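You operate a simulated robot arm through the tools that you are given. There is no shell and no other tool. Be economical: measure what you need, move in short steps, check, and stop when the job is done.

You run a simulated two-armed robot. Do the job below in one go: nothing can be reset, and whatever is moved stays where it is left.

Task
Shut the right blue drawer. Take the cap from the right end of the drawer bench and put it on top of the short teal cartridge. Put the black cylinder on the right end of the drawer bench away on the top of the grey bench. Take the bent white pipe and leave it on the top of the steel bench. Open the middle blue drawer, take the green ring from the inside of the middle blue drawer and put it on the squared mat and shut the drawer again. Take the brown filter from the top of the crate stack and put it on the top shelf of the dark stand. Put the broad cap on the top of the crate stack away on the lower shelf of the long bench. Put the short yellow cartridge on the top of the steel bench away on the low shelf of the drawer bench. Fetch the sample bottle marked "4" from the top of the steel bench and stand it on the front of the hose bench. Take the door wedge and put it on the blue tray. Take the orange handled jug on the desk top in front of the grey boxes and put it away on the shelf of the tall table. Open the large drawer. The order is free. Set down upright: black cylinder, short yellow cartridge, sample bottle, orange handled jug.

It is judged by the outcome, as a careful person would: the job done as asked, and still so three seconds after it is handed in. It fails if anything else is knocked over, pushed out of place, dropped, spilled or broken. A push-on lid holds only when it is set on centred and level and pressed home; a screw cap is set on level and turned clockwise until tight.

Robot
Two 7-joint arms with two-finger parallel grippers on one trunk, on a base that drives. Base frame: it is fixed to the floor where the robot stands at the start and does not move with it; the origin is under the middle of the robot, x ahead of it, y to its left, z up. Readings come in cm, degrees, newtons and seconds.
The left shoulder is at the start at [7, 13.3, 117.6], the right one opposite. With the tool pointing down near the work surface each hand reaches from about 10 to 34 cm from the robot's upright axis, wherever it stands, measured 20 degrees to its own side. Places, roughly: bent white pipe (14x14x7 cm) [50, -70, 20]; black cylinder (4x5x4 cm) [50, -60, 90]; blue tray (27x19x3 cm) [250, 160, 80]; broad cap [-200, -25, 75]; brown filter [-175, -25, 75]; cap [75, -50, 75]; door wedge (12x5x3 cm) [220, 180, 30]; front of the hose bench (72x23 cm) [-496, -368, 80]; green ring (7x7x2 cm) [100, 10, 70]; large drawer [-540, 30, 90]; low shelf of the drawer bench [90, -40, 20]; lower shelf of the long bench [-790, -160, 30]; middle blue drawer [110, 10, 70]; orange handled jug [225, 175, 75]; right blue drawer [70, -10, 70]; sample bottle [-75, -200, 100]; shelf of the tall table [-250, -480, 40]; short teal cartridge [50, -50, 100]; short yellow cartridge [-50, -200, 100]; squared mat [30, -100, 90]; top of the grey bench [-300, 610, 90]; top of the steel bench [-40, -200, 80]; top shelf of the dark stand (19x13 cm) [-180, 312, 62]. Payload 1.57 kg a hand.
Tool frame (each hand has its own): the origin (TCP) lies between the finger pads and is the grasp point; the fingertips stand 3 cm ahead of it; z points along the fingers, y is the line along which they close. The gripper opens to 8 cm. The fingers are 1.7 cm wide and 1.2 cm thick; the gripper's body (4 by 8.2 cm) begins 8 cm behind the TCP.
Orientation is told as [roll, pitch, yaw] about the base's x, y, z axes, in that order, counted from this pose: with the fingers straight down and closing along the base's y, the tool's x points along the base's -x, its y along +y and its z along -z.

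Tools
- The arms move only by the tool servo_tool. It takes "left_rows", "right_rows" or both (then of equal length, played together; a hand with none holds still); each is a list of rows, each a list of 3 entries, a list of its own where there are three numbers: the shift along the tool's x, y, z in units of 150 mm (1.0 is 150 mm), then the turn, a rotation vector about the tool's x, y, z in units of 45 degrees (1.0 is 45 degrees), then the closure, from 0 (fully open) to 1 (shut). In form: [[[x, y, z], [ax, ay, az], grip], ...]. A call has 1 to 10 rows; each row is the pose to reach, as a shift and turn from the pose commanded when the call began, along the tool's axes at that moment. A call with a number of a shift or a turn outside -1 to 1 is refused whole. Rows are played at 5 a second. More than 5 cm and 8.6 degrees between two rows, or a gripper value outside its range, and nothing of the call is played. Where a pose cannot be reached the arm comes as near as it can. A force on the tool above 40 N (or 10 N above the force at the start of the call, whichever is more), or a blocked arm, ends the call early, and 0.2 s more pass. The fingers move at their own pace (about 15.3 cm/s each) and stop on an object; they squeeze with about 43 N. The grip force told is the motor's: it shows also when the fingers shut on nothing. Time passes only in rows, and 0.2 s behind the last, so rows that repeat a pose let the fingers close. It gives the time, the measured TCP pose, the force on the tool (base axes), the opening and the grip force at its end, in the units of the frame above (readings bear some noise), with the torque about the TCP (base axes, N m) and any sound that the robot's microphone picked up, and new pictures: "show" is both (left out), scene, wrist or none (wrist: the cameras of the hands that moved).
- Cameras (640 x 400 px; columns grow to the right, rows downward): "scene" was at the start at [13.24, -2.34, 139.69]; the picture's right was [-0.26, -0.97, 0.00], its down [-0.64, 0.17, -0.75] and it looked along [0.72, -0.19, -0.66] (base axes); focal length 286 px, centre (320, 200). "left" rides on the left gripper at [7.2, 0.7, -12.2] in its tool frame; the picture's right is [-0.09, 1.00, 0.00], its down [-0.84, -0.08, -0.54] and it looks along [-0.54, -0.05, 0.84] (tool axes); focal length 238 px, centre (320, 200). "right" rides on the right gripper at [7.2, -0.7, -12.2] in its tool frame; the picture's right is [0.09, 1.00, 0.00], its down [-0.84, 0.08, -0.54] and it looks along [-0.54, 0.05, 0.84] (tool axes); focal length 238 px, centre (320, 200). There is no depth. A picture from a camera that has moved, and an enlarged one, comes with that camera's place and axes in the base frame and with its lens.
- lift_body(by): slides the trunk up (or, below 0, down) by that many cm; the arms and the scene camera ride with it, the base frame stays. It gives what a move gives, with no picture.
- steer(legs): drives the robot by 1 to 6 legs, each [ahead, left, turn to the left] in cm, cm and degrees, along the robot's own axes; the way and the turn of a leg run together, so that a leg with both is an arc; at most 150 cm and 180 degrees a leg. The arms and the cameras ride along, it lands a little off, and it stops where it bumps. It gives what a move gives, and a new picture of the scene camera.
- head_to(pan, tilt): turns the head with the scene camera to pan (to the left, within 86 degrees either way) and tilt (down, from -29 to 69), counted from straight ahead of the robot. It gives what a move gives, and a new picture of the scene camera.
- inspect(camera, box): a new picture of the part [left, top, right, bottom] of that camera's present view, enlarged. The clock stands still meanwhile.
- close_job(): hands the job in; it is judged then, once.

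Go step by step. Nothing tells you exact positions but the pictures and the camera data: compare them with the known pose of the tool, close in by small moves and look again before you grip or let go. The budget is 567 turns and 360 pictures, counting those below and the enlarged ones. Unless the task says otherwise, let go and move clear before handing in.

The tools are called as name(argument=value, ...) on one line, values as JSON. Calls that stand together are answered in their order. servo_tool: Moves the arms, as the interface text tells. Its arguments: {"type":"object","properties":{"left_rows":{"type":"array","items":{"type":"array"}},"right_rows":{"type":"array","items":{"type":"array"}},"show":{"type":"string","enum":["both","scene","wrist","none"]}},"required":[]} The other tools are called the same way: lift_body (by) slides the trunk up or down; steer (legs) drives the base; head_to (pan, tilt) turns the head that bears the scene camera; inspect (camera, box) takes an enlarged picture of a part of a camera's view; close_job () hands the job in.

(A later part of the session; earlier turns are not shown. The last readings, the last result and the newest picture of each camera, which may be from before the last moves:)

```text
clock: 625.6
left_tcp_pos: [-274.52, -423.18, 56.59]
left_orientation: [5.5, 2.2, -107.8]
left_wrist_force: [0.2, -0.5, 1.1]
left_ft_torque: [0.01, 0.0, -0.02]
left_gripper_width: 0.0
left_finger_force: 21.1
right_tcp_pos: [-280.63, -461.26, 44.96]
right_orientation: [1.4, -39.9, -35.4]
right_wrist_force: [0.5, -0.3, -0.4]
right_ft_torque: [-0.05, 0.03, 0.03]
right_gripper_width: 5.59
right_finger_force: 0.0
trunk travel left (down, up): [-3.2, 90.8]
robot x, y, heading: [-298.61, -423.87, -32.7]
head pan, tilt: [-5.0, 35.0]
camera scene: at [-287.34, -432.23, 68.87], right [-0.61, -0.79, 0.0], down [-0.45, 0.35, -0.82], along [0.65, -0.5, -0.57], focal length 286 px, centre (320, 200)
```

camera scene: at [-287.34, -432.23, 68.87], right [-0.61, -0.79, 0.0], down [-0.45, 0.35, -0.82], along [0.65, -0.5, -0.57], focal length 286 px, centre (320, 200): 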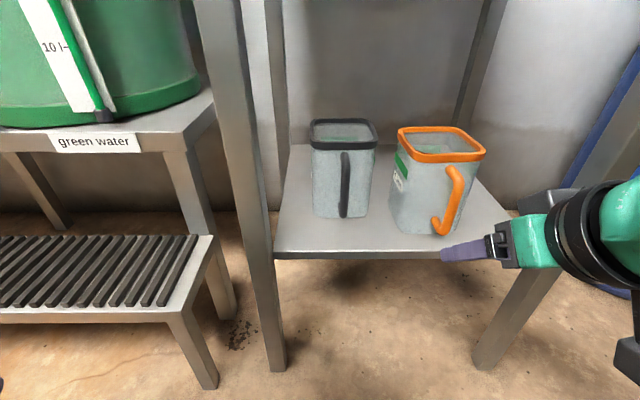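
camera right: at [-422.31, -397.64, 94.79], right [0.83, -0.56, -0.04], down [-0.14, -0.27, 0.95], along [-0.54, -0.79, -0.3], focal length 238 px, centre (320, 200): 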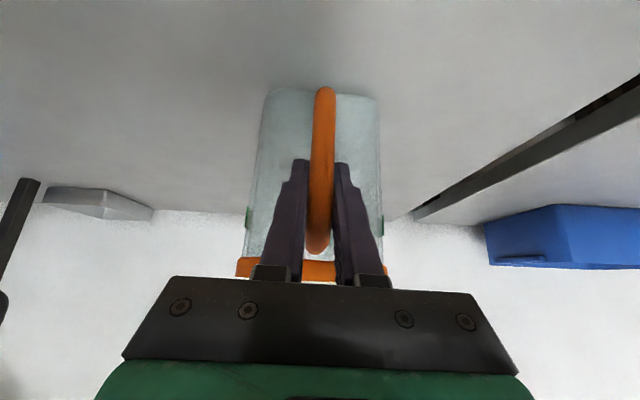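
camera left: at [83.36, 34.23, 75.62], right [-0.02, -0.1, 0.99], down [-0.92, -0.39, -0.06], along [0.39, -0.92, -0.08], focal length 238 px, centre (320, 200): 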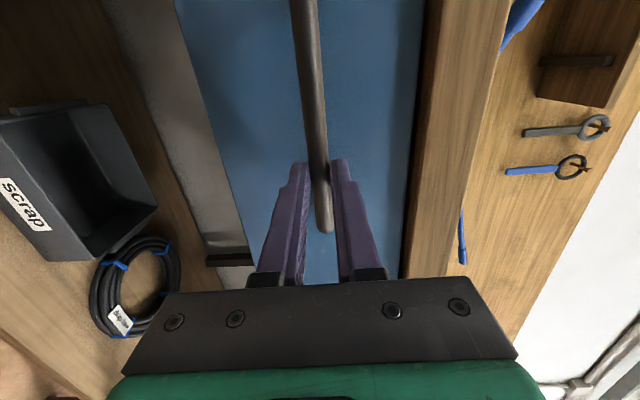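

Jug is on the tall table's shelf. Now back off, raise, and drive back to the steel bench for bottle 4.

steer(legs=[[-46, 0, 0]])

lift_body(by=40)

lift_body(by=32)

head_to(pan=-12, tilt=35)

steer(legs=[[14, 114, 0], [14, 114, 0], [14, 114, -6]])

```text
clock: 628.5
left_tcp_pos: [-314.25, -397.71, 56.54]
left_orientation: [5.5, 2.3, -107.5]
left_wrist_force: [0.4, 0.8, -0.9]
left_ft_torque: [0.0, -0.04, 0.0]
left_gripper_width: 0.0
left_finger_force: 21.6
right_tcp_pos: [-320.06, -435.78, 45.2]
right_orientation: [1.6, -40.0, -35.1]
right_wrist_force: [-0.4, -0.6, -0.6]
right_ft_torque: [0.01, -0.03, 0.0]
right_gripper_width: 5.6
right_finger_force: 0.0
trunk travel left (down, up): [-3.2, 90.8]
robot x, y, heading: [-338.41, -398.52, -32.0]
head pan, tilt: [-5.0, 35.0]
camera scene: at [-327.02, -406.81, 68.87], right [-0.61, -0.79, 0.0], down [-0.46, 0.35, -0.82], along [0.65, -0.5, -0.57], focal length 286 px, centre (320, 200)
```

scene: 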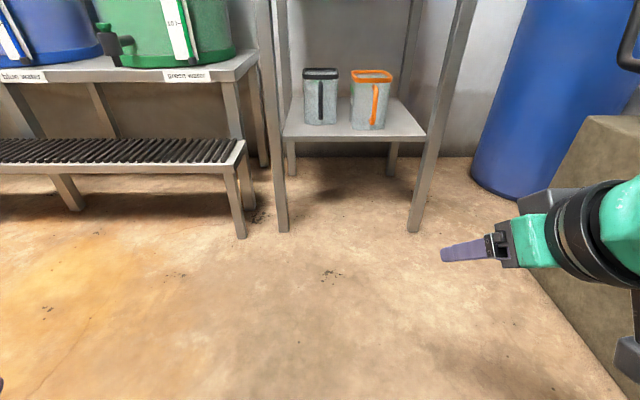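

```text
clock: 632.3
left_tcp_pos: [-314.3, -397.7, 96.65]
left_orientation: [5.5, 2.1, -107.6]
left_wrist_force: [0.3, -1.1, 0.4]
left_ft_torque: [-0.02, -0.02, 0.01]
left_gripper_width: 0.0
left_finger_force: 21.2
right_tcp_pos: [-319.98, -435.88, 85.14]
right_orientation: [1.6, -39.9, -35.1]
right_wrist_force: [0.1, 0.0, -0.6]
right_ft_torque: [0.01, -0.04, 0.04]
right_gripper_width: 5.61
right_finger_force: 0.0
trunk travel left (down, up): [-43.2, 50.8]
robot x, y, heading: [-338.62, -398.35, -32.3]
head pan, tilt: [-5.0, 35.0]
```

```text
clock: 635.5
left_tcp_pos: [-314.29, -397.67, 128.61]
left_orientation: [5.5, 2.1, -107.6]
left_wrist_force: [-0.2, 0.5, -0.6]
left_ft_torque: [-0.01, 0.0, -0.01]
left_gripper_width: 0.0
left_finger_force: 21.1
right_tcp_pos: [-320.18, -435.99, 117.05]
right_orientation: [1.6, -40.0, -35.0]
right_wrist_force: [-0.1, 0.6, -0.1]
right_ft_torque: [0.01, -0.01, -0.02]
right_gripper_width: 5.6
right_finger_force: 0.1
trunk travel left (down, up): [-75.2, 18.8]
robot x, y, heading: [-338.51, -398.31, -32.3]
head pan, tilt: [-5.0, 35.0]
```

```text
clock: 636.1
left_tcp_pos: [-314.22, -397.56, 128.61]
left_orientation: [5.5, 2.3, -107.5]
left_wrist_force: [-0.3, 0.3, 0.1]
left_ft_torque: [0.01, 0.02, -0.01]
left_gripper_width: 0.0
left_finger_force: 21.2
right_tcp_pos: [-320.14, -435.84, 117.04]
right_orientation: [1.6, -39.9, -35.1]
right_wrist_force: [0.1, 0.1, -0.5]
right_ft_torque: [0.01, -0.03, 0.02]
right_gripper_width: 5.61
right_finger_force: 0.0
trunk travel left (down, up): [-75.2, 18.8]
robot x, y, heading: [-338.21, -398.62, -32.0]
head pan, tilt: [-12.0, 35.0]
camera scene: at [-327.72, -407.63, 140.87], right [-0.7, -0.72, 0.0], down [-0.41, 0.4, -0.82], along [0.59, -0.57, -0.57], focal length 286 px, centre (320, 200)
```

scene: 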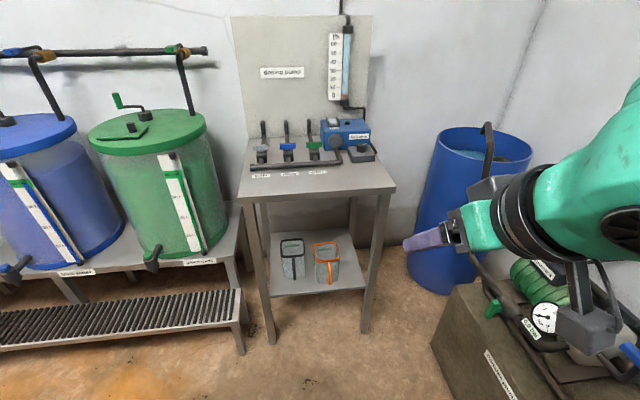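

```text
clock: 653.0
left_tcp_pos: [-86.39, -140.79, 128.72]
left_orientation: [5.6, 2.2, -115.7]
left_wrist_force: [-1.0, 0.1, -0.5]
left_ft_torque: [0.01, 0.02, 0.03]
left_gripper_width: 0.0
left_finger_force: 21.5
right_tcp_pos: [-97.6, -177.82, 117.06]
right_orientation: [1.6, -40.0, -43.3]
right_wrist_force: [0.3, -0.1, 1.1]
right_ft_torque: [0.01, 0.03, 0.03]
right_gripper_width: 5.58
right_finger_force: 0.1
trunk travel left (down, up): [-75.2, 18.8]
robot x, y, heading: [-110.62, -138.32, -40.3]
head pan, tilt: [-12.0, 35.0]
camera scene: at [-101.16, -148.81, 140.87], right [-0.79, -0.61, 0.0], down [-0.35, 0.46, -0.82], along [0.5, -0.65, -0.57], focal length 286 px, centre (320, 200)
```

scene: 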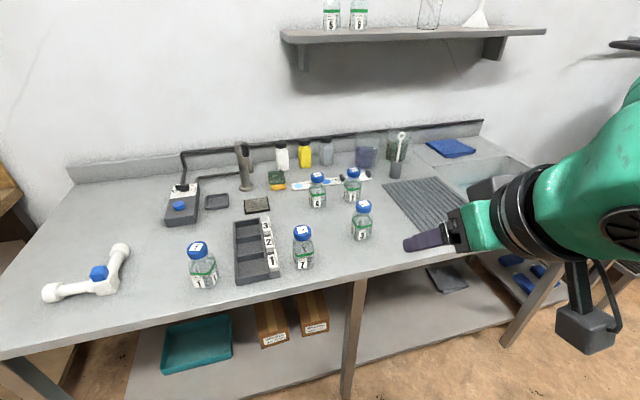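

Bottles in view: #4 at about [-52.9,-210.8], cap z≈95. I'll tilt the hand to 60° and extend the arm for a reach over the front bottles.

servo_tool(right_rows=[[[0, 0, 0], [0, -0.15, 0], 0.1], [[0, 0, 0], [0, -0.3, 0], 0.1], [[0, 0, 0], [0, -0.45, 0], 0.1], [[-0.12, 0, 0.2], [0, -0.45, 0], 0.1], [[-0.22, 0, 0.4], [0, -0.45, 0], 0.1], [[-0.32, 0, 0.6], [0, -0.45, 0], 0.1], [[-0.42, 0, 0.8], [0, -0.45, 0], 0.1]], show="none")

```text
clock: 654.6
left_tcp_pos: [-86.36, -140.86, 128.7]
left_orientation: [5.6, 2.1, -115.7]
left_wrist_force: [0.7, 0.1, -0.3]
left_ft_torque: [-0.01, 0.01, -0.01]
left_gripper_width: 0.0
left_finger_force: 21.3
right_tcp_pos: [-88.18, -186.19, 112.05]
right_orientation: [2.5, -60.1, -44.4]
right_wrist_force: [-0.3, 0.2, -0.2]
right_ft_torque: [0.03, 0.01, 0.0]
right_gripper_width: 7.21
right_finger_force: 0.1
right hand out of reach, approached as far as the arm can: row 2, 3, 4
trunk travel left (down, up): [-75.2, 18.8]
robot x, y, heading: [-110.28, -138.64, -40.8]
head pan, tilt: [-12.0, 35.0]
```

servo_tool(right_rows=[[[-0.1, 0, 0.15], [0, 0, 0], 0.1], [[-0.2, 0, 0.3], [0, 0, 0], 0.1], [[-0.3, 0, 0.45], [0, 0, 0], 0.1], [[-0.4, 0, 0.55], [0, 0, 0], 0.1]], show="none")

```text
clock: 655.6
left_tcp_pos: [-86.36, -140.97, 128.64]
left_orientation: [5.4, 2.2, -115.7]
left_wrist_force: [0.2, 0.1, -1.1]
left_ft_torque: [0.02, 0.03, 0.03]
left_gripper_width: 0.0
left_finger_force: 21.2
right_tcp_pos: [-80.78, -193.11, 112.68]
right_orientation: [2.5, -60.1, -44.3]
right_wrist_force: [-0.1, -0.3, -0.4]
right_ft_torque: [-0.01, 0.03, 0.04]
right_gripper_width: 7.2
right_finger_force: 0.0
trunk travel left (down, up): [-75.2, 18.8]
robot x, y, heading: [-110.55, -138.04, -40.5]
head pan, tilt: [-12.0, 35.0]
```

Reach 58 cm achieved. Align and drive in above the bottles.

steer(legs=[[0, 2, 1.7], [30.5, 0, 0]])

inspect(camera="right", box=[0, 0, 640, 400])

```text
clock: 658.0
left_tcp_pos: [-61.71, -157.24, 128.68]
left_orientation: [5.6, 2.1, -114.1]
left_wrist_force: [0.1, 0.9, 0.0]
left_ft_torque: [-0.02, -0.04, 0.0]
left_gripper_width: 0.0
left_finger_force: 21.5
right_tcp_pos: [-54.74, -209.24, 112.82]
right_orientation: [2.4, -60.2, -42.6]
right_wrist_force: [-0.6, -0.4, 0.0]
right_ft_torque: [0.03, 0.01, 0.01]
right_gripper_width: 7.18
right_finger_force: 0.1
trunk travel left (down, up): [-75.2, 18.8]
robot x, y, heading: [-85.27, -155.73, -38.7]
head pan, tilt: [-12.0, 35.0]
camera scene: at [-76.25, -165.71, 140.89], right [-0.78, -0.63, 0.0], down [-0.36, 0.44, -0.82], along [0.52, -0.64, -0.57], focal length 286 px, centre (320, 200)
```

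scene: 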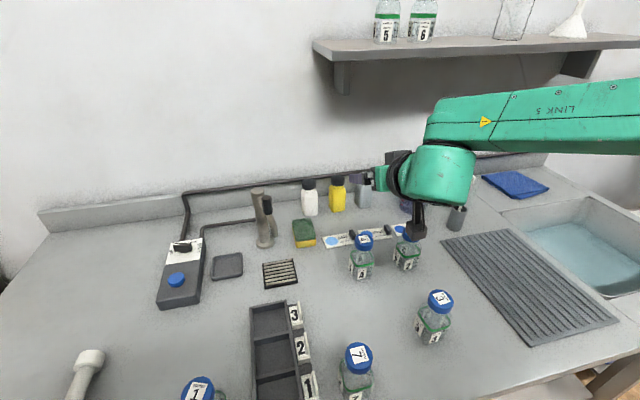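

```text
1.00 times, centred on (320, 200) of right (not enlarged: the box is as wide or as high as the picture)
camera zoom: at [-66.1, -200.62, 112.73], right [0.61, 0.79, -0.06], down [-0.01, 0.08, 1.0], along [0.79, -0.61, 0.05], focal length 238 px, centre (320, 200)
```

zoom: 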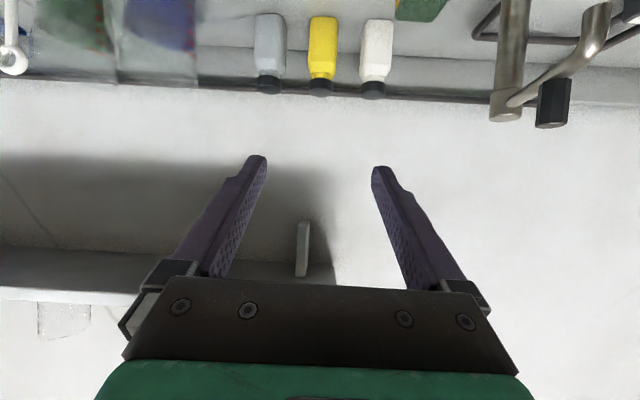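

servo_tool(right_rows=[[[-0.02, 0, 0.03], [0, 0, 0], 0.1], [[-0.033, 0, 0.058], [0, 0, 0], 0.1]], show="none")

lift_body(by=-13)

inspect(camera="scene", box=[280, 80, 520, 290])

inspect(camera="right", box=[0, 0, 640, 400])

```text
clock: 658.6
left_tcp_pos: [-61.66, -157.34, 128.64]
left_orientation: [5.6, 2.2, -114.1]
left_wrist_force: [0.7, 0.5, 0.9]
left_ft_torque: [-0.01, -0.01, 0.01]
left_gripper_width: 0.04
left_finger_force: 21.8
right_tcp_pos: [-53.9, -210.08, 112.82]
right_orientation: [2.3, -60.1, -42.6]
right_wrist_force: [-0.3, 0.6, -0.7]
right_ft_torque: [0.0, 0.0, 0.01]
right_gripper_width: 7.2
right_finger_force: 0.0
trunk travel left (down, up): [-75.2, 18.8]
robot x, y, heading: [-85.7, -155.55, -38.7]
head pan, tilt: [-12.0, 35.0]
```

```text
clock: 660.2
left_tcp_pos: [-61.54, -157.43, 115.71]
left_orientation: [5.7, 2.3, -114.1]
left_wrist_force: [-0.6, -0.1, 0.4]
left_ft_torque: [-0.01, -0.04, 0.0]
left_gripper_width: 0.0
left_finger_force: 21.4
right_tcp_pos: [-53.78, -210.09, 99.83]
right_orientation: [2.5, -60.1, -42.7]
right_wrist_force: [0.0, 0.2, 0.1]
right_ft_torque: [0.01, 0.0, 0.01]
right_gripper_width: 7.18
right_finger_force: 0.0
trunk travel left (down, up): [-62.2, 31.8]
robot x, y, heading: [-85.62, -155.31, -38.9]
head pan, tilt: [-12.0, 35.0]
```

```text
1.90 times, centred on (400, 185) of scene
camera zoom: at [-76.11, -165.84, 127.87], right [-0.78, -0.63, 0.0], down [-0.36, 0.45, -0.82], along [0.52, -0.64, -0.57], focal length 546 px, centre (168, 229)
```

zoom: 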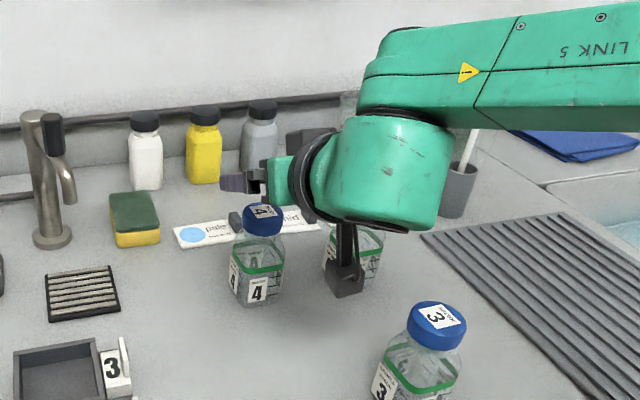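

```text
1.00 times, centred on (320, 200) of right (not enlarged: the box is as wide or as high as the picture)
camera zoom: at [-65.15, -201.35, 99.69], right [0.61, 0.79, -0.06], down [0.0, 0.08, 1.0], along [0.79, -0.61, 0.05], focal length 238 px, centre (320, 200)
```

zoom: 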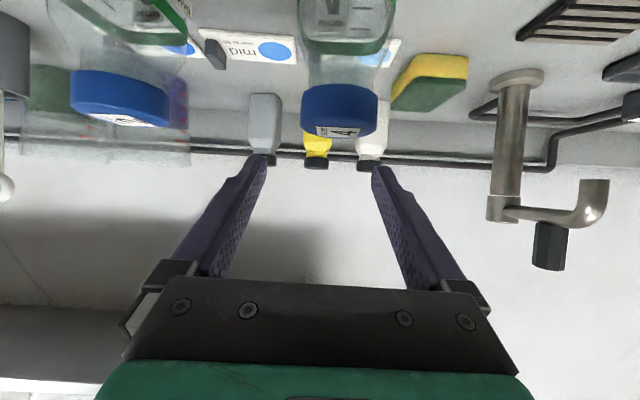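

Shift left 1.1 cm and lower 4 cm around the cap, then close.

servo_tool(right_rows=[[[0, 0.04, 0], [0, 0, 0], 0.1], [[0, 0.075, 0], [0, 0, 0], 0.1]], show="none")

lift_body(by=-4)

servo_tool(right_rows=[[[0, 0, 0], [0, 0, 0], 0.1], [[0, 0, 0], [0, 0, 1], 1], [[0, 0, 0], [0, 0, 0], 1], [[0, 0, 0], [0, 0, 0], 1]], show="none")

```text
clock: 660.8
left_tcp_pos: [-61.53, -157.41, 115.59]
left_orientation: [5.6, 2.1, -114.1]
left_wrist_force: [0.3, 0.2, 0.6]
left_ft_torque: [0.0, -0.01, 0.0]
left_gripper_width: 0.0
left_finger_force: 21.4
right_tcp_pos: [-53.13, -209.24, 99.82]
right_orientation: [2.5, -60.1, -42.8]
right_wrist_force: [-0.1, -0.2, 0.3]
right_ft_torque: [0.01, 0.01, -0.02]
right_gripper_width: 7.22
right_finger_force: 0.0
trunk travel left (down, up): [-62.2, 31.8]
robot x, y, heading: [-85.29, -155.94, -39.0]
head pan, tilt: [-12.0, 35.0]
```

```text
clock: 661.6
left_tcp_pos: [-61.65, -157.57, 111.62]
left_orientation: [5.6, 2.2, -114.1]
left_wrist_force: [0.0, -0.4, -0.3]
left_ft_torque: [-0.03, 0.01, 0.01]
left_gripper_width: 0.0
left_finger_force: 22.2
right_tcp_pos: [-53.15, -209.31, 95.75]
right_orientation: [2.6, -60.1, -42.7]
right_wrist_force: [0.6, -0.2, 0.9]
right_ft_torque: [0.01, 0.05, 0.0]
right_gripper_width: 7.2
right_finger_force: 0.0
trunk travel left (down, up): [-58.2, 35.8]
robot x, y, heading: [-85.6, -155.57, -39.0]
head pan, tilt: [-12.0, 35.0]
```

```text
refused: row 2 steps farther than a row can; nothing moved
```

servo_tool(right_rows=[[[0, 0, 0], [0, 0, 0], 0.1], [[0, 0, 0], [0, 0, 0], 1], [[0, 0, 0], [0, 0, 0], 1], [[0, 0, 0], [0, 0, 0], 1]], show="both")

```text
clock: 662.6
left_tcp_pos: [-61.57, -157.3, 111.71]
left_orientation: [5.6, 2.3, -114.1]
left_wrist_force: [-0.4, 0.3, 0.1]
left_ft_torque: [0.0, 0.01, 0.0]
left_gripper_width: 0.01
left_finger_force: 21.2
right_tcp_pos: [-53.09, -209.25, 95.76]
right_orientation: [2.5, -60.0, -42.7]
right_wrist_force: [0.2, -0.2, 0.9]
right_ft_torque: [-0.02, 0.02, -0.02]
right_gripper_width: 3.98
right_finger_force: 43.3
trunk travel left (down, up): [-58.2, 35.8]
robot x, y, heading: [-85.42, -155.75, -38.8]
head pan, tilt: [-12.0, 35.0]
camera scene: at [-76.11, -165.85, 123.87], right [-0.78, -0.63, 0.0], down [-0.36, 0.45, -0.82], along [0.52, -0.64, -0.57], focal length 286 px, centre (320, 200)
camera right: at [-64.46, -200.51, 95.67], right [0.61, 0.79, -0.06], down [0.0, 0.08, 1.0], along [0.79, -0.61, 0.05], focal length 238 px, centre (320, 200)
```

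scene: 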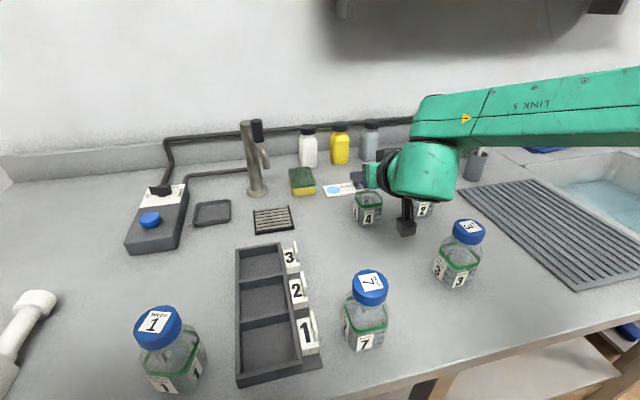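
right: 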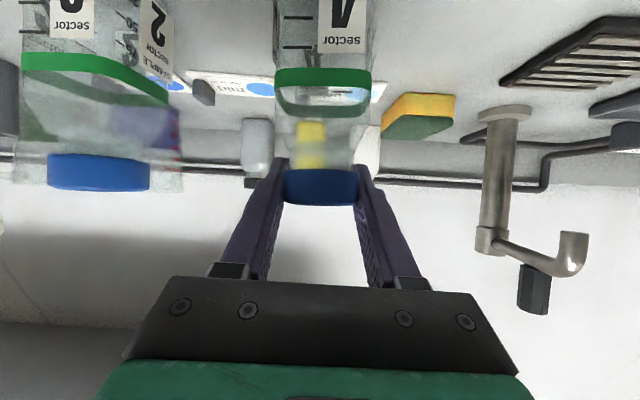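

Cap gripped. Lift 17 cm, then back straight out.

lift_body(by=17.5)

steer(legs=[[-45, 0, 0]])

```text
clock: 664.6
left_tcp_pos: [-61.56, -157.37, 129.11]
left_orientation: [5.6, 2.3, -114.2]
left_wrist_force: [-0.5, -0.2, 0.3]
left_ft_torque: [0.02, 0.01, 0.08]
left_gripper_width: 0.04
left_finger_force: 21.7
right_tcp_pos: [-53.11, -209.23, 113.29]
right_orientation: [2.5, -60.1, -42.7]
right_wrist_force: [-0.7, -0.2, -0.6]
right_ft_torque: [-0.01, 0.0, -0.01]
right_gripper_width: 4.0
right_finger_force: 42.6
trunk travel left (down, up): [-75.7, 18.3]
robot x, y, heading: [-85.14, -155.66, -38.7]
head pan, tilt: [-12.0, 35.0]
```

```text
clock: 667.4
left_tcp_pos: [-97.46, -128.57, 129.09]
left_orientation: [5.4, 2.2, -113.7]
left_wrist_force: [0.0, 0.0, 0.3]
left_ft_torque: [0.02, 0.0, -0.03]
left_gripper_width: 0.0
left_finger_force: 21.8
right_tcp_pos: [-88.71, -180.34, 113.21]
right_orientation: [2.5, -60.0, -42.4]
right_wrist_force: [0.0, 0.3, -0.1]
right_ft_torque: [0.0, -0.01, 0.0]
right_gripper_width: 3.98
right_finger_force: 43.4
trunk travel left (down, up): [-75.7, 18.3]
robot x, y, heading: [-121.67, -127.08, -38.3]
head pan, tilt: [-12.0, 35.0]
camera scene: at [-111.87, -137.07, 141.35], right [-0.77, -0.64, 0.0], down [-0.37, 0.44, -0.82], along [0.52, -0.63, -0.57], focal length 286 px, centre (320, 200)
```

scene: 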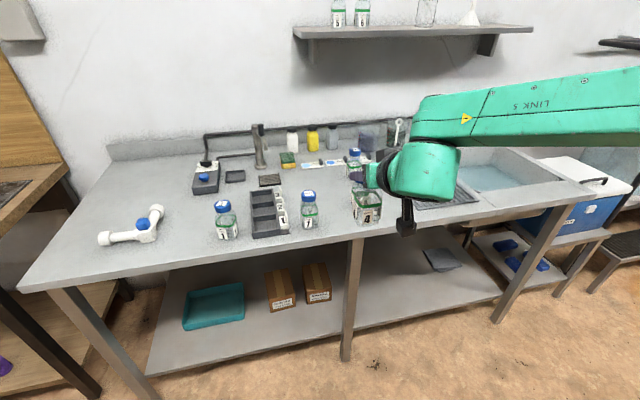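

Bottle 4 hangs safely. Turn and drive toward the hose bench.

steer(legs=[[0, 0, -44], [0, 0, -44.2], [131, -7, 0], [131, -7, 0], [55, -108, 0]])

head_to(pan=0, tilt=38)

```text
clock: 690.0
left_tcp_pos: [-417.42, -324.25, 129.2]
left_orientation: [5.6, 2.1, 155.0]
left_wrist_force: [0.4, -0.7, 1.0]
left_ft_torque: [0.01, 0.04, 0.03]
left_gripper_width: 0.0
left_finger_force: 21.5
right_tcp_pos: [-469.19, -332.04, 113.29]
right_orientation: [2.4, -60.1, -133.4]
right_wrist_force: [-0.4, -0.2, -1.3]
right_ft_torque: [0.02, 0.01, -0.01]
right_gripper_width: 3.98
right_finger_force: 43.2
trunk travel left (down, up): [-75.7, 18.3]
robot x, y, heading: [-415.35, -300.28, -129.9]
head pan, tilt: [-12.0, 35.0]
camera scene: at [-425.29, -309.76, 141.37], right [-0.62, 0.79, 0.0], down [0.45, 0.36, -0.82], along [-0.64, -0.51, -0.57], focal length 286 px, centre (320, 200)
```

scene: 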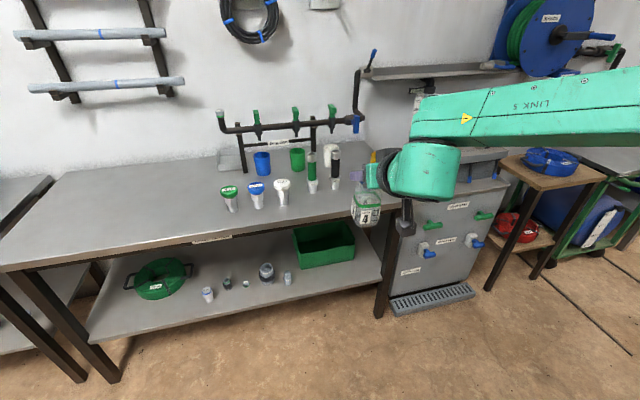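

```text
clock: 690.8
left_tcp_pos: [-417.41, -324.3, 129.09]
left_orientation: [5.6, 2.2, 155.1]
left_wrist_force: [-0.2, -0.6, 0.5]
left_ft_torque: [-0.01, 0.02, 0.02]
left_gripper_width: 0.01
left_finger_force: 21.1
right_tcp_pos: [-469.38, -332.04, 113.17]
right_orientation: [2.5, -60.1, -133.6]
right_wrist_force: [0.9, -0.1, -0.4]
right_ft_torque: [-0.02, 0.01, -0.03]
right_gripper_width: 3.97
right_finger_force: 43.0
trunk travel left (down, up): [-75.7, 18.3]
robot x, y, heading: [-415.16, -300.65, -129.8]
head pan, tilt: [0.0, 38.0]
camera scene: at [-423.97, -310.92, 140.91], right [-0.77, 0.64, 0.0], down [0.39, 0.47, -0.79], along [-0.5, -0.61, -0.62], focal length 286 px, centre (320, 200)
```

scene: 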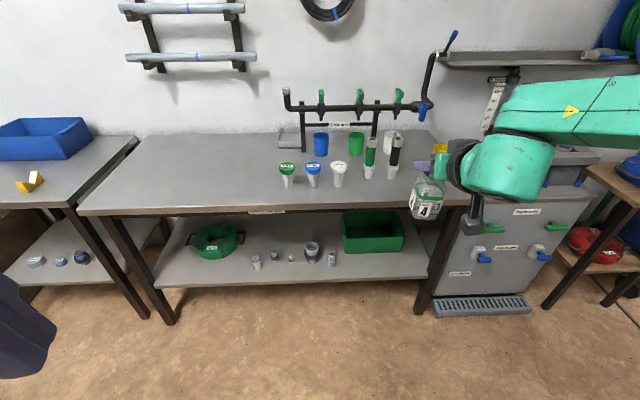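

The front strip is free at its right end, right of the dark-lidded jar. Line the bottle up there.

steer(legs=[[0, 0, 3.3], [0, -26.3, 0], [39, 0, 0]])

inspect(camera="right", box=[0, 0, 640, 400])

```text
clock: 695.1
left_tcp_pos: [-459.11, -340.38, 129.1]
left_orientation: [5.7, 2.1, 159.1]
left_wrist_force: [-0.7, 0.3, 0.3]
left_ft_torque: [-0.03, 0.02, 0.01]
left_gripper_width: 0.01
left_finger_force: 21.4
right_tcp_pos: [-510.4, -351.9, 113.32]
right_orientation: [2.5, -60.2, -129.4]
right_wrist_force: [0.4, 0.5, -0.3]
right_ft_torque: [0.01, -0.01, 0.01]
right_gripper_width: 3.97
right_finger_force: 42.8
trunk travel left (down, up): [-75.7, 18.3]
robot x, y, heading: [-458.68, -316.8, -125.8]
head pan, tilt: [0.0, 38.0]
camera scene: at [-466.55, -327.48, 140.93], right [-0.81, 0.58, 0.0], down [0.36, 0.5, -0.79], along [-0.46, -0.64, -0.61], focal length 286 px, centre (320, 200)
```

scene: 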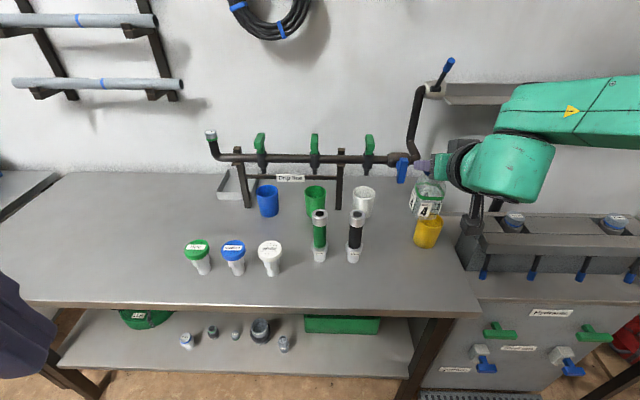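

```text
1.00 times, centred on (320, 200) of right (not enlarged: the box is as wide or as high as the picture)
camera zoom: at [-502.39, -340.12, 113.22], right [0.82, -0.57, -0.06], down [0.08, 0.01, 1.0], along [-0.57, -0.82, 0.05], focal length 238 px, centre (320, 200)
```

zoom: 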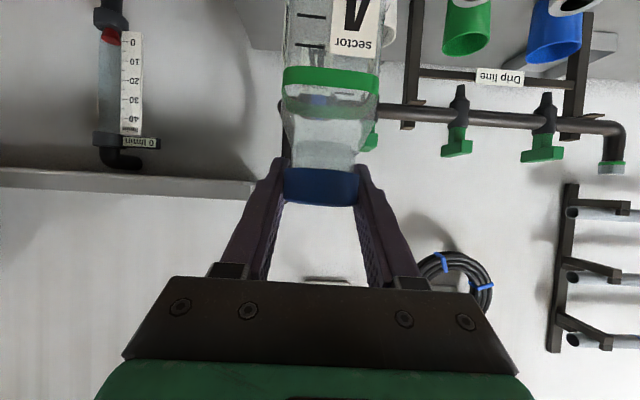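

The spot under the bottle is free. Lower.

lift_body(by=-20)

servo_tool(right_rows=[[[0.029, 0, 0.017], [0, 0, 0], 1], [[0.058, 0, 0.033], [0, 0, 0], 1], [[0.087, 0, 0.05], [0, 0, 0], 1]], show="scene")

```text
clock: 697.3
left_tcp_pos: [-459.19, -340.36, 109.0]
left_orientation: [5.7, 2.3, 159.1]
left_wrist_force: [0.6, -0.8, 0.1]
left_ft_torque: [-0.02, 0.01, 0.0]
left_gripper_width: 0.0
left_finger_force: 21.4
right_tcp_pos: [-510.28, -351.86, 93.26]
right_orientation: [2.4, -60.2, -129.4]
right_wrist_force: [-1.2, -0.1, -0.5]
right_ft_torque: [-0.01, 0.0, -0.01]
right_gripper_width: 3.99
right_finger_force: 43.0
trunk travel left (down, up): [-55.7, 38.3]
robot x, y, heading: [-458.88, -316.45, -125.7]
head pan, tilt: [0.0, 38.0]
```

```text
clock: 698.1
left_tcp_pos: [-459.11, -340.56, 109.09]
left_orientation: [5.6, 2.2, 159.2]
left_wrist_force: [-0.4, 0.7, -0.4]
left_ft_torque: [-0.02, -0.01, -0.01]
left_gripper_width: 0.0
left_finger_force: 20.8
right_tcp_pos: [-510.46, -352.04, 91.75]
right_orientation: [2.4, -60.1, -129.4]
right_wrist_force: [-0.3, -0.7, -0.3]
right_ft_torque: [0.0, 0.0, 0.01]
right_gripper_width: 3.97
right_finger_force: 42.6
trunk travel left (down, up): [-55.7, 38.3]
robot x, y, heading: [-458.86, -315.78, -125.6]
head pan, tilt: [0.0, 38.0]
camera scene: at [-466.64, -327.62, 120.91], right [-0.81, 0.58, 0.0], down [0.36, 0.5, -0.79], along [-0.46, -0.64, -0.62], focal length 286 px, centre (320, 200)
```

scene: 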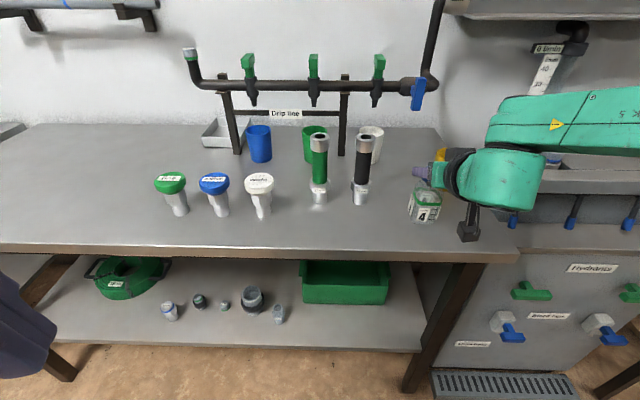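

servo_tool(right_rows=[[[0.029, 0, 0.017], [0, 0, 0], 1], [[0.058, 0, 0.033], [0, 0, 0], 1], [[0.087, 0, 0.05], [0, 0, 0], 1]], show="none")

```text
clock: 698.9
left_tcp_pos: [-459.06, -340.37, 109.25]
left_orientation: [5.6, 2.1, 159.2]
left_wrist_force: [-0.2, 0.3, 0.0]
left_ft_torque: [0.0, 0.05, -0.01]
left_gripper_width: 0.0
left_finger_force: 21.5
right_tcp_pos: [-510.11, -352.05, 90.74]
right_orientation: [2.3, -60.5, -129.2]
right_wrist_force: [-3.0, -0.2, 13.8]
right_ft_torque: [0.33, 0.32, 0.1]
right_gripper_width: 3.96
right_finger_force: 43.0
trunk travel left (down, up): [-55.7, 38.3]
robot x, y, heading: [-459.05, -316.19, -125.4]
head pan, tilt: [0.0, 38.0]
```

Standing. Open and rise by the trunk.

servo_tool(right_rows=[[[0, 0, 0], [0, 0, 0], 0.15], [[0, 0, 0], [0, 0, 0], 0.15], [[0, 0, 0], [0, 0, 0], 0.15]], show="none")

lift_body(by=20)

steer(legs=[[-40, 0, 0]])

```text
clock: 699.7
left_tcp_pos: [-459.19, -340.46, 109.26]
left_orientation: [5.6, 2.1, 159.2]
left_wrist_force: [0.2, 0.4, -0.1]
left_ft_torque: [0.04, 0.01, 0.02]
left_gripper_width: 0.02
left_finger_force: 21.2
right_tcp_pos: [-510.26, -351.95, 90.39]
right_orientation: [2.5, -60.2, -129.4]
right_wrist_force: [-0.4, -0.4, 0.3]
right_ft_torque: [-0.01, 0.01, 0.0]
right_gripper_width: 6.81
right_finger_force: 0.0
trunk travel left (down, up): [-55.7, 38.3]
robot x, y, heading: [-458.99, -316.13, -125.8]
head pan, tilt: [0.0, 38.0]
```

```text
clock: 701.9
left_tcp_pos: [-459.13, -340.46, 129.12]
left_orientation: [5.5, 2.3, 159.2]
left_wrist_force: [-0.3, -0.9, -0.7]
left_ft_torque: [0.0, -0.02, 0.01]
left_gripper_width: 0.0
left_finger_force: 20.9
right_tcp_pos: [-510.23, -351.95, 110.38]
right_orientation: [2.5, -60.1, -129.4]
right_wrist_force: [0.5, -1.2, 0.0]
right_ft_torque: [-0.02, -0.01, 0.0]
right_gripper_width: 6.83
right_finger_force: 0.1
trunk travel left (down, up): [-75.7, 18.3]
robot x, y, heading: [-459.04, -316.4, -125.6]
head pan, tilt: [0.0, 38.0]
```

```text
clock: 704.3
left_tcp_pos: [-437.02, -309.35, 129.17]
left_orientation: [5.5, 2.1, 159.2]
left_wrist_force: [-0.1, -0.5, 0.5]
left_ft_torque: [-0.01, 0.0, 0.0]
left_gripper_width: 0.0
left_finger_force: 21.1
right_tcp_pos: [-488.08, -320.73, 110.33]
right_orientation: [2.5, -60.0, -129.4]
right_wrist_force: [0.1, -0.2, -0.1]
right_ft_torque: [0.0, 0.02, 0.01]
right_gripper_width: 6.79
right_finger_force: 0.0
trunk travel left (down, up): [-75.7, 18.3]
robot x, y, heading: [-436.54, -285.27, -125.6]
head pan, tilt: [0.0, 38.0]
camera scene: at [-444.36, -296.51, 140.89], right [-0.81, 0.58, 0.0], down [0.36, 0.5, -0.79], along [-0.46, -0.64, -0.62], focal length 286 px, centre (320, 200)
```

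scene: 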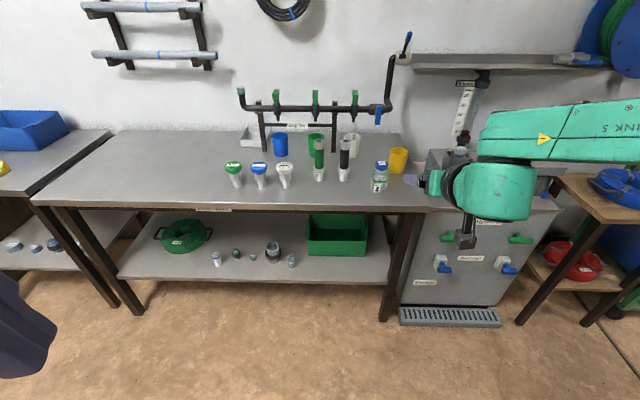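

Bottle 4 stands on the front of the hose bench. Next the large drawer near [-540,30]: turn to look that way.

steer(legs=[[0, 0, -62], [0, 0, -62]])

head_to(pan=0, tilt=15)

```text
clock: 710.2
left_tcp_pos: [-455.9, -270.9, 129.08]
left_orientation: [5.6, 2.2, 33.8]
left_wrist_force: [-0.3, 0.4, -0.3]
left_ft_torque: [0.01, -0.02, -0.02]
left_gripper_width: 0.0
left_finger_force: 21.1
right_tcp_pos: [-435.72, -222.63, 110.44]
right_orientation: [2.5, -60.1, 105.2]
right_wrist_force: [-0.9, -0.8, 0.0]
right_ft_torque: [-0.03, -0.02, 0.01]
right_gripper_width: 6.79
right_finger_force: 0.1
trunk travel left (down, up): [-75.7, 18.3]
robot x, y, heading: [-436.35, -284.93, 108.8]
head pan, tilt: [0.0, 38.0]
camera scene: at [-440.77, -272.41, 140.91], right [0.95, 0.33, 0.0], down [0.2, -0.58, -0.79], along [-0.26, 0.74, -0.62], focal length 286 px, centre (320, 200)
```

scene: 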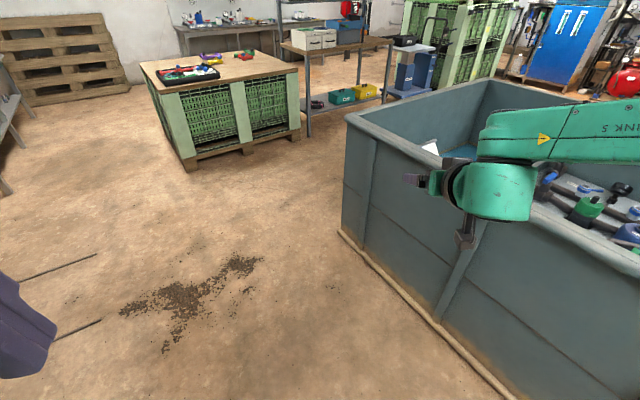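

```text
clock: 711.0
left_tcp_pos: [-455.91, -270.94, 129.1]
left_orientation: [5.5, 1.8, 33.9]
left_wrist_force: [-0.9, 0.4, 0.3]
left_ft_torque: [0.02, 0.0, -0.02]
left_gripper_width: 0.0
left_finger_force: 21.8
right_tcp_pos: [-435.61, -222.64, 110.34]
right_orientation: [2.5, -60.1, 105.2]
right_wrist_force: [-0.1, 0.5, -0.3]
right_ft_torque: [0.03, -0.01, 0.0]
right_gripper_width: 6.83
right_finger_force: 0.0
trunk travel left (down, up): [-75.7, 18.3]
robot x, y, heading: [-436.36, -285.15, 109.0]
head pan, tilt: [0.0, 15.0]
camera scene: at [-440.95, -271.73, 144.19], right [0.95, 0.32, 0.0], down [0.1, -0.28, -0.95], along [-0.31, 0.9, -0.3], focal length 286 px, centre (320, 200)
```

scene: 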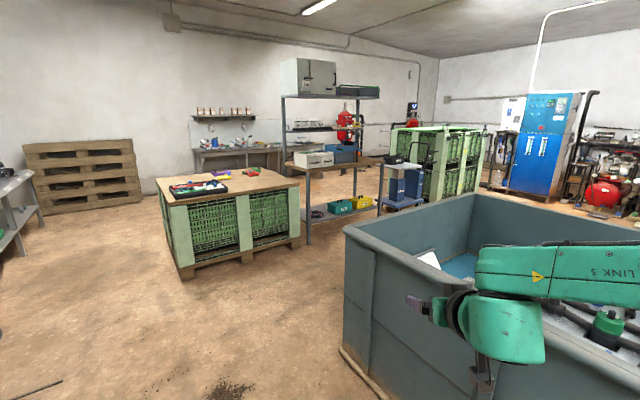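

inspect(camera="scene", box=[260, 50, 440, 220])

```text
2.35 times, centred on (350, 135) of scene
camera zoom: at [-440.95, -271.73, 144.19], right [0.95, 0.32, 0.0], down [0.1, -0.28, -0.95], along [-0.31, 0.9, -0.3], focal length 674 px, centre (249, 353)
```

zoom: 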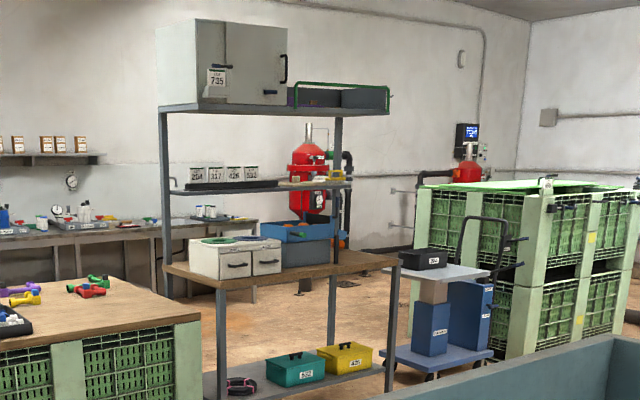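

The white cabinet with drawers is on the rack near [-540,30]. I'll retract the right hand and drive between tub and crate table to face it.

servo_tool(right_rows=[[[0.08, 0, -0.15], [0, 0, 0], 1], [[0.16, 0, -0.3], [0, 0, 0], 1], [[0.24, 0, -0.45], [0, 0, 0], 1], [[0.32, 0, -0.6], [0, 0, 0], 1], [[0.42, 0, -0.75], [0, 0, 0], 1]], show="none")

steer(legs=[[91, 26, 0], [91, 26, 0], [55, -60, 0], [0, 0, 43.7]])

head_to(pan=0, tilt=30)

```text
clock: 712.2
left_tcp_pos: [-455.87, -270.98, 129.25]
left_orientation: [5.4, 1.8, 33.9]
left_wrist_force: [0.9, 0.3, 0.2]
left_ft_torque: [0.01, 0.01, -0.07]
left_gripper_width: 0.0
left_finger_force: 20.9
right_tcp_pos: [-431.83, -235.13, 110.56]
right_orientation: [2.5, -60.2, 105.2]
right_wrist_force: [-0.2, -0.8, 0.2]
right_ft_torque: [0.0, 0.01, -0.01]
right_gripper_width: 0.0
right_finger_force: 21.0
trunk travel left (down, up): [-75.7, 18.3]
robot x, y, heading: [-436.4, -285.42, 109.0]
head pan, tilt: [0.0, 15.0]
```

```text
clock: 727.8
left_tcp_pos: [-531.22, -61.78, 129.3]
left_orientation: [5.6, 1.9, 78.4]
left_wrist_force: [0.3, -0.2, 0.3]
left_ft_torque: [0.01, 0.0, -0.02]
left_gripper_width: 0.0
left_finger_force: 21.2
right_tcp_pos: [-539.25, -19.51, 110.52]
right_orientation: [2.5, -60.0, 149.7]
right_wrist_force: [-0.9, 0.3, -0.6]
right_ft_torque: [0.03, 0.02, -0.01]
right_gripper_width: 0.0
right_finger_force: 21.2
trunk travel left (down, up): [-75.7, 18.3]
robot x, y, heading: [-507.26, -58.18, 153.6]
head pan, tilt: [0.0, 15.0]
camera scene: at [-519.95, -52.06, 144.21], right [0.45, 0.89, 0.0], down [0.26, -0.13, -0.96], along [-0.85, 0.43, -0.3], focal length 286 px, centre (320, 200)
```

scene: 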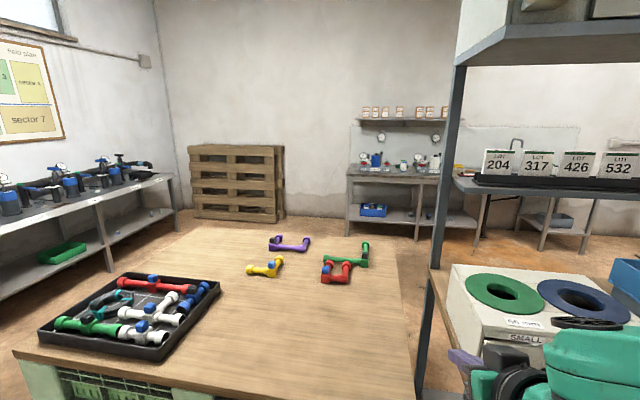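

```text
clock: 728.5
left_tcp_pos: [-531.2, -61.9, 129.25]
left_orientation: [5.5, 1.9, 78.4]
left_wrist_force: [-0.1, 0.3, 0.3]
left_ft_torque: [0.01, 0.0, 0.02]
left_gripper_width: 0.0
left_finger_force: 21.3
right_tcp_pos: [-539.29, -19.5, 110.59]
right_orientation: [2.5, -60.2, 149.6]
right_wrist_force: [0.0, 1.2, -0.6]
right_ft_torque: [-0.02, -0.02, -0.01]
right_gripper_width: 0.0
right_finger_force: 21.5
trunk travel left (down, up): [-75.7, 18.3]
robot x, y, heading: [-507.31, -58.28, 153.6]
head pan, tilt: [0.0, 30.0]
camera scene: at [-519.74, -52.3, 142.15], right [0.45, 0.9, 0.0], down [0.45, -0.22, -0.87], along [-0.78, 0.39, -0.5], focal length 286 px, centre (320, 200)
```

scene: 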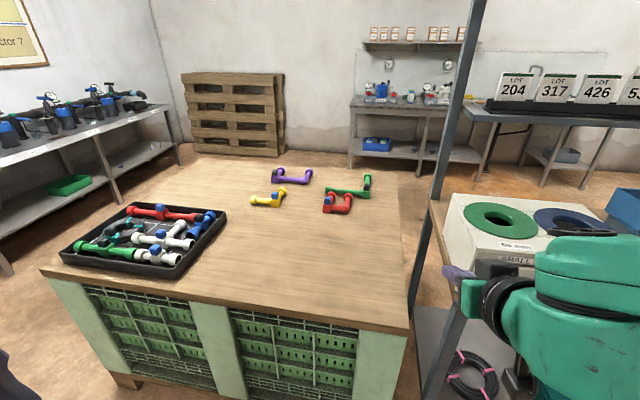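

The cabinet has a drawer marked SMALL; the LARGE one is to its right. Back off and move right to face it.

steer(legs=[[-22, 0, 0], [0, -52, 0]])

inspect(camera="scene", box=[220, 120, 520, 310])

```text
clock: 732.8
left_tcp_pos: [-488.52, -26.2, 129.22]
left_orientation: [5.4, 1.8, 78.7]
left_wrist_force: [-0.4, 0.1, -0.4]
left_ft_torque: [0.01, 0.01, -0.01]
left_gripper_width: 0.0
left_finger_force: 20.8
right_tcp_pos: [-496.96, 16.15, 110.6]
right_orientation: [2.4, -60.1, 150.2]
right_wrist_force: [-0.2, -0.5, 0.3]
right_ft_torque: [0.02, 0.0, 0.02]
right_gripper_width: 0.03
right_finger_force: 21.2
trunk travel left (down, up): [-75.7, 18.3]
robot x, y, heading: [-464.6, -22.4, 153.7]
head pan, tilt: [0.0, 30.0]
camera scene: at [-477.23, -16.53, 142.15], right [0.44, 0.9, 0.0], down [0.45, -0.22, -0.87], along [-0.78, 0.38, -0.5], focal length 286 px, centre (320, 200)
```

scene: 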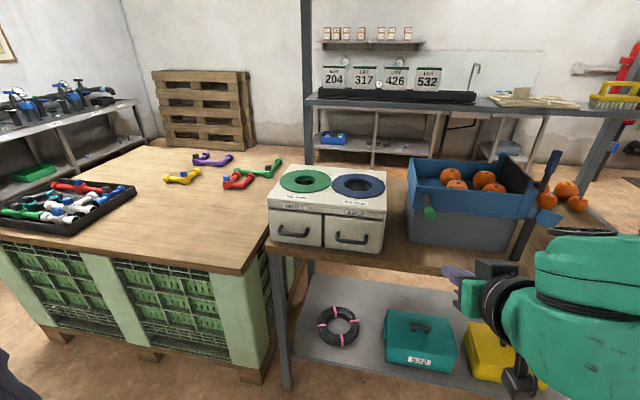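

```text
2.11 times, centred on (370, 215) of scene
camera zoom: at [-477.23, -16.53, 142.15], right [0.44, 0.9, 0.0], down [0.45, -0.22, -0.87], along [-0.78, 0.38, -0.5], focal length 603 px, centre (215, 168)
```

zoom: 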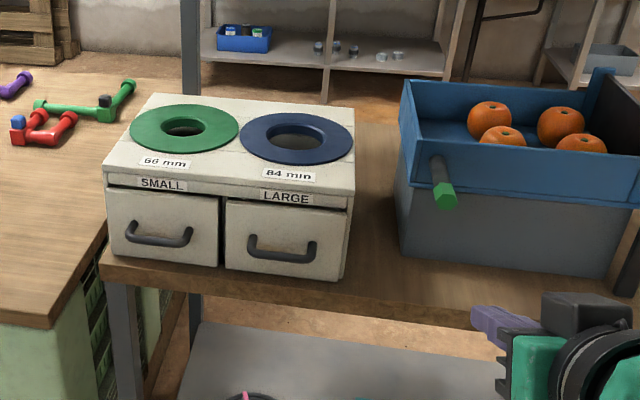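

The LARGE drawer's handle is at about [-532,20,91]. Roll the right hand 90° and bring it nearly horizontal so the fingers close above and below the bar.

servo_tool(right_rows=[[[0, 0, 0], [0, 0, 0.17], 0], [[0, 0, 0], [0, 0, 0.34], 0], [[0, 0, 0], [0, 0, 0.51], 0], [[0, 0, 0], [0, 0, 0.68], 0], [[0, 0, 0], [0, 0, 0.85], 0], [[0, 0, 0], [0, 0, 1], 0]], show="none")

servo_tool(right_rows=[[[0, 0, 0], [0, 0, 0.17], 0], [[0, 0, 0], [0, 0, 0.34], 0], [[0, 0, 0], [0, 0, 0.51], 0], [[0, 0, 0], [0, 0, 0.68], 0], [[0, 0, 0], [0, 0, 0.85], 0], [[0, 0, 0], [0, 0, 1], 0]], show="none")

servo_tool(right_rows=[[[0, 0, 0], [-0.17, 0, 0], 0], [[0, 0, 0], [-0.34, 0, 0], 0], [[0, 0, 0], [-0.51, 0, 0], 0], [[0, 0, 0], [-0.6, 0, 0], 0]], show="none")

```text
clock: 734.2
left_tcp_pos: [-488.53, -26.05, 129.29]
left_orientation: [5.5, 1.8, 78.7]
left_wrist_force: [-0.4, -0.5, -0.1]
left_ft_torque: [0.01, 0.01, 0.0]
left_gripper_width: 0.0
left_finger_force: 21.6
right_tcp_pos: [-496.85, 16.21, 110.56]
right_orientation: [51.7, -36.6, 88.1]
right_wrist_force: [0.5, -0.6, -0.2]
right_ft_torque: [-0.01, 0.0, 0.01]
right_gripper_width: 7.99
right_finger_force: 0.0
trunk travel left (down, up): [-75.7, 18.3]
robot x, y, heading: [-464.93, -22.99, 153.8]
head pan, tilt: [0.0, 30.0]
```

```text
clock: 735.6
left_tcp_pos: [-488.53, -25.92, 129.41]
left_orientation: [5.5, 1.8, 78.6]
left_wrist_force: [0.1, -0.5, -0.4]
left_ft_torque: [0.02, 0.0, 0.03]
left_gripper_width: 0.01
left_finger_force: 21.1
right_tcp_pos: [-496.89, 16.3, 110.57]
right_orientation: [60.1, 1.4, 62.1]
right_wrist_force: [-0.1, 0.6, 0.5]
right_ft_torque: [0.0, 0.04, -0.01]
right_gripper_width: 8.01
right_finger_force: 0.1
trunk travel left (down, up): [-75.7, 18.3]
robot x, y, heading: [-465.12, -22.33, 153.8]
head pan, tilt: [0.0, 30.0]
```

```text
clock: 736.6
left_tcp_pos: [-488.52, -26.05, 129.29]
left_orientation: [5.6, 1.7, 78.6]
left_wrist_force: [0.1, -0.5, 0.6]
left_ft_torque: [-0.01, 0.0, 0.01]
left_gripper_width: 0.0
left_finger_force: 21.5
right_tcp_pos: [-498.91, 17.8, 111.11]
right_orientation: [79.3, 1.3, 62.2]
right_wrist_force: [0.5, 1.1, 0.9]
right_ft_torque: [-0.01, 0.0, -0.02]
right_gripper_width: 8.0
right_finger_force: 0.2
right hand out of reach, approached as far as the arm can: row 2, 3, 4
trunk travel left (down, up): [-75.7, 18.3]
robot x, y, heading: [-464.81, -22.39, 154.0]
head pan, tilt: [0.0, 30.0]
```

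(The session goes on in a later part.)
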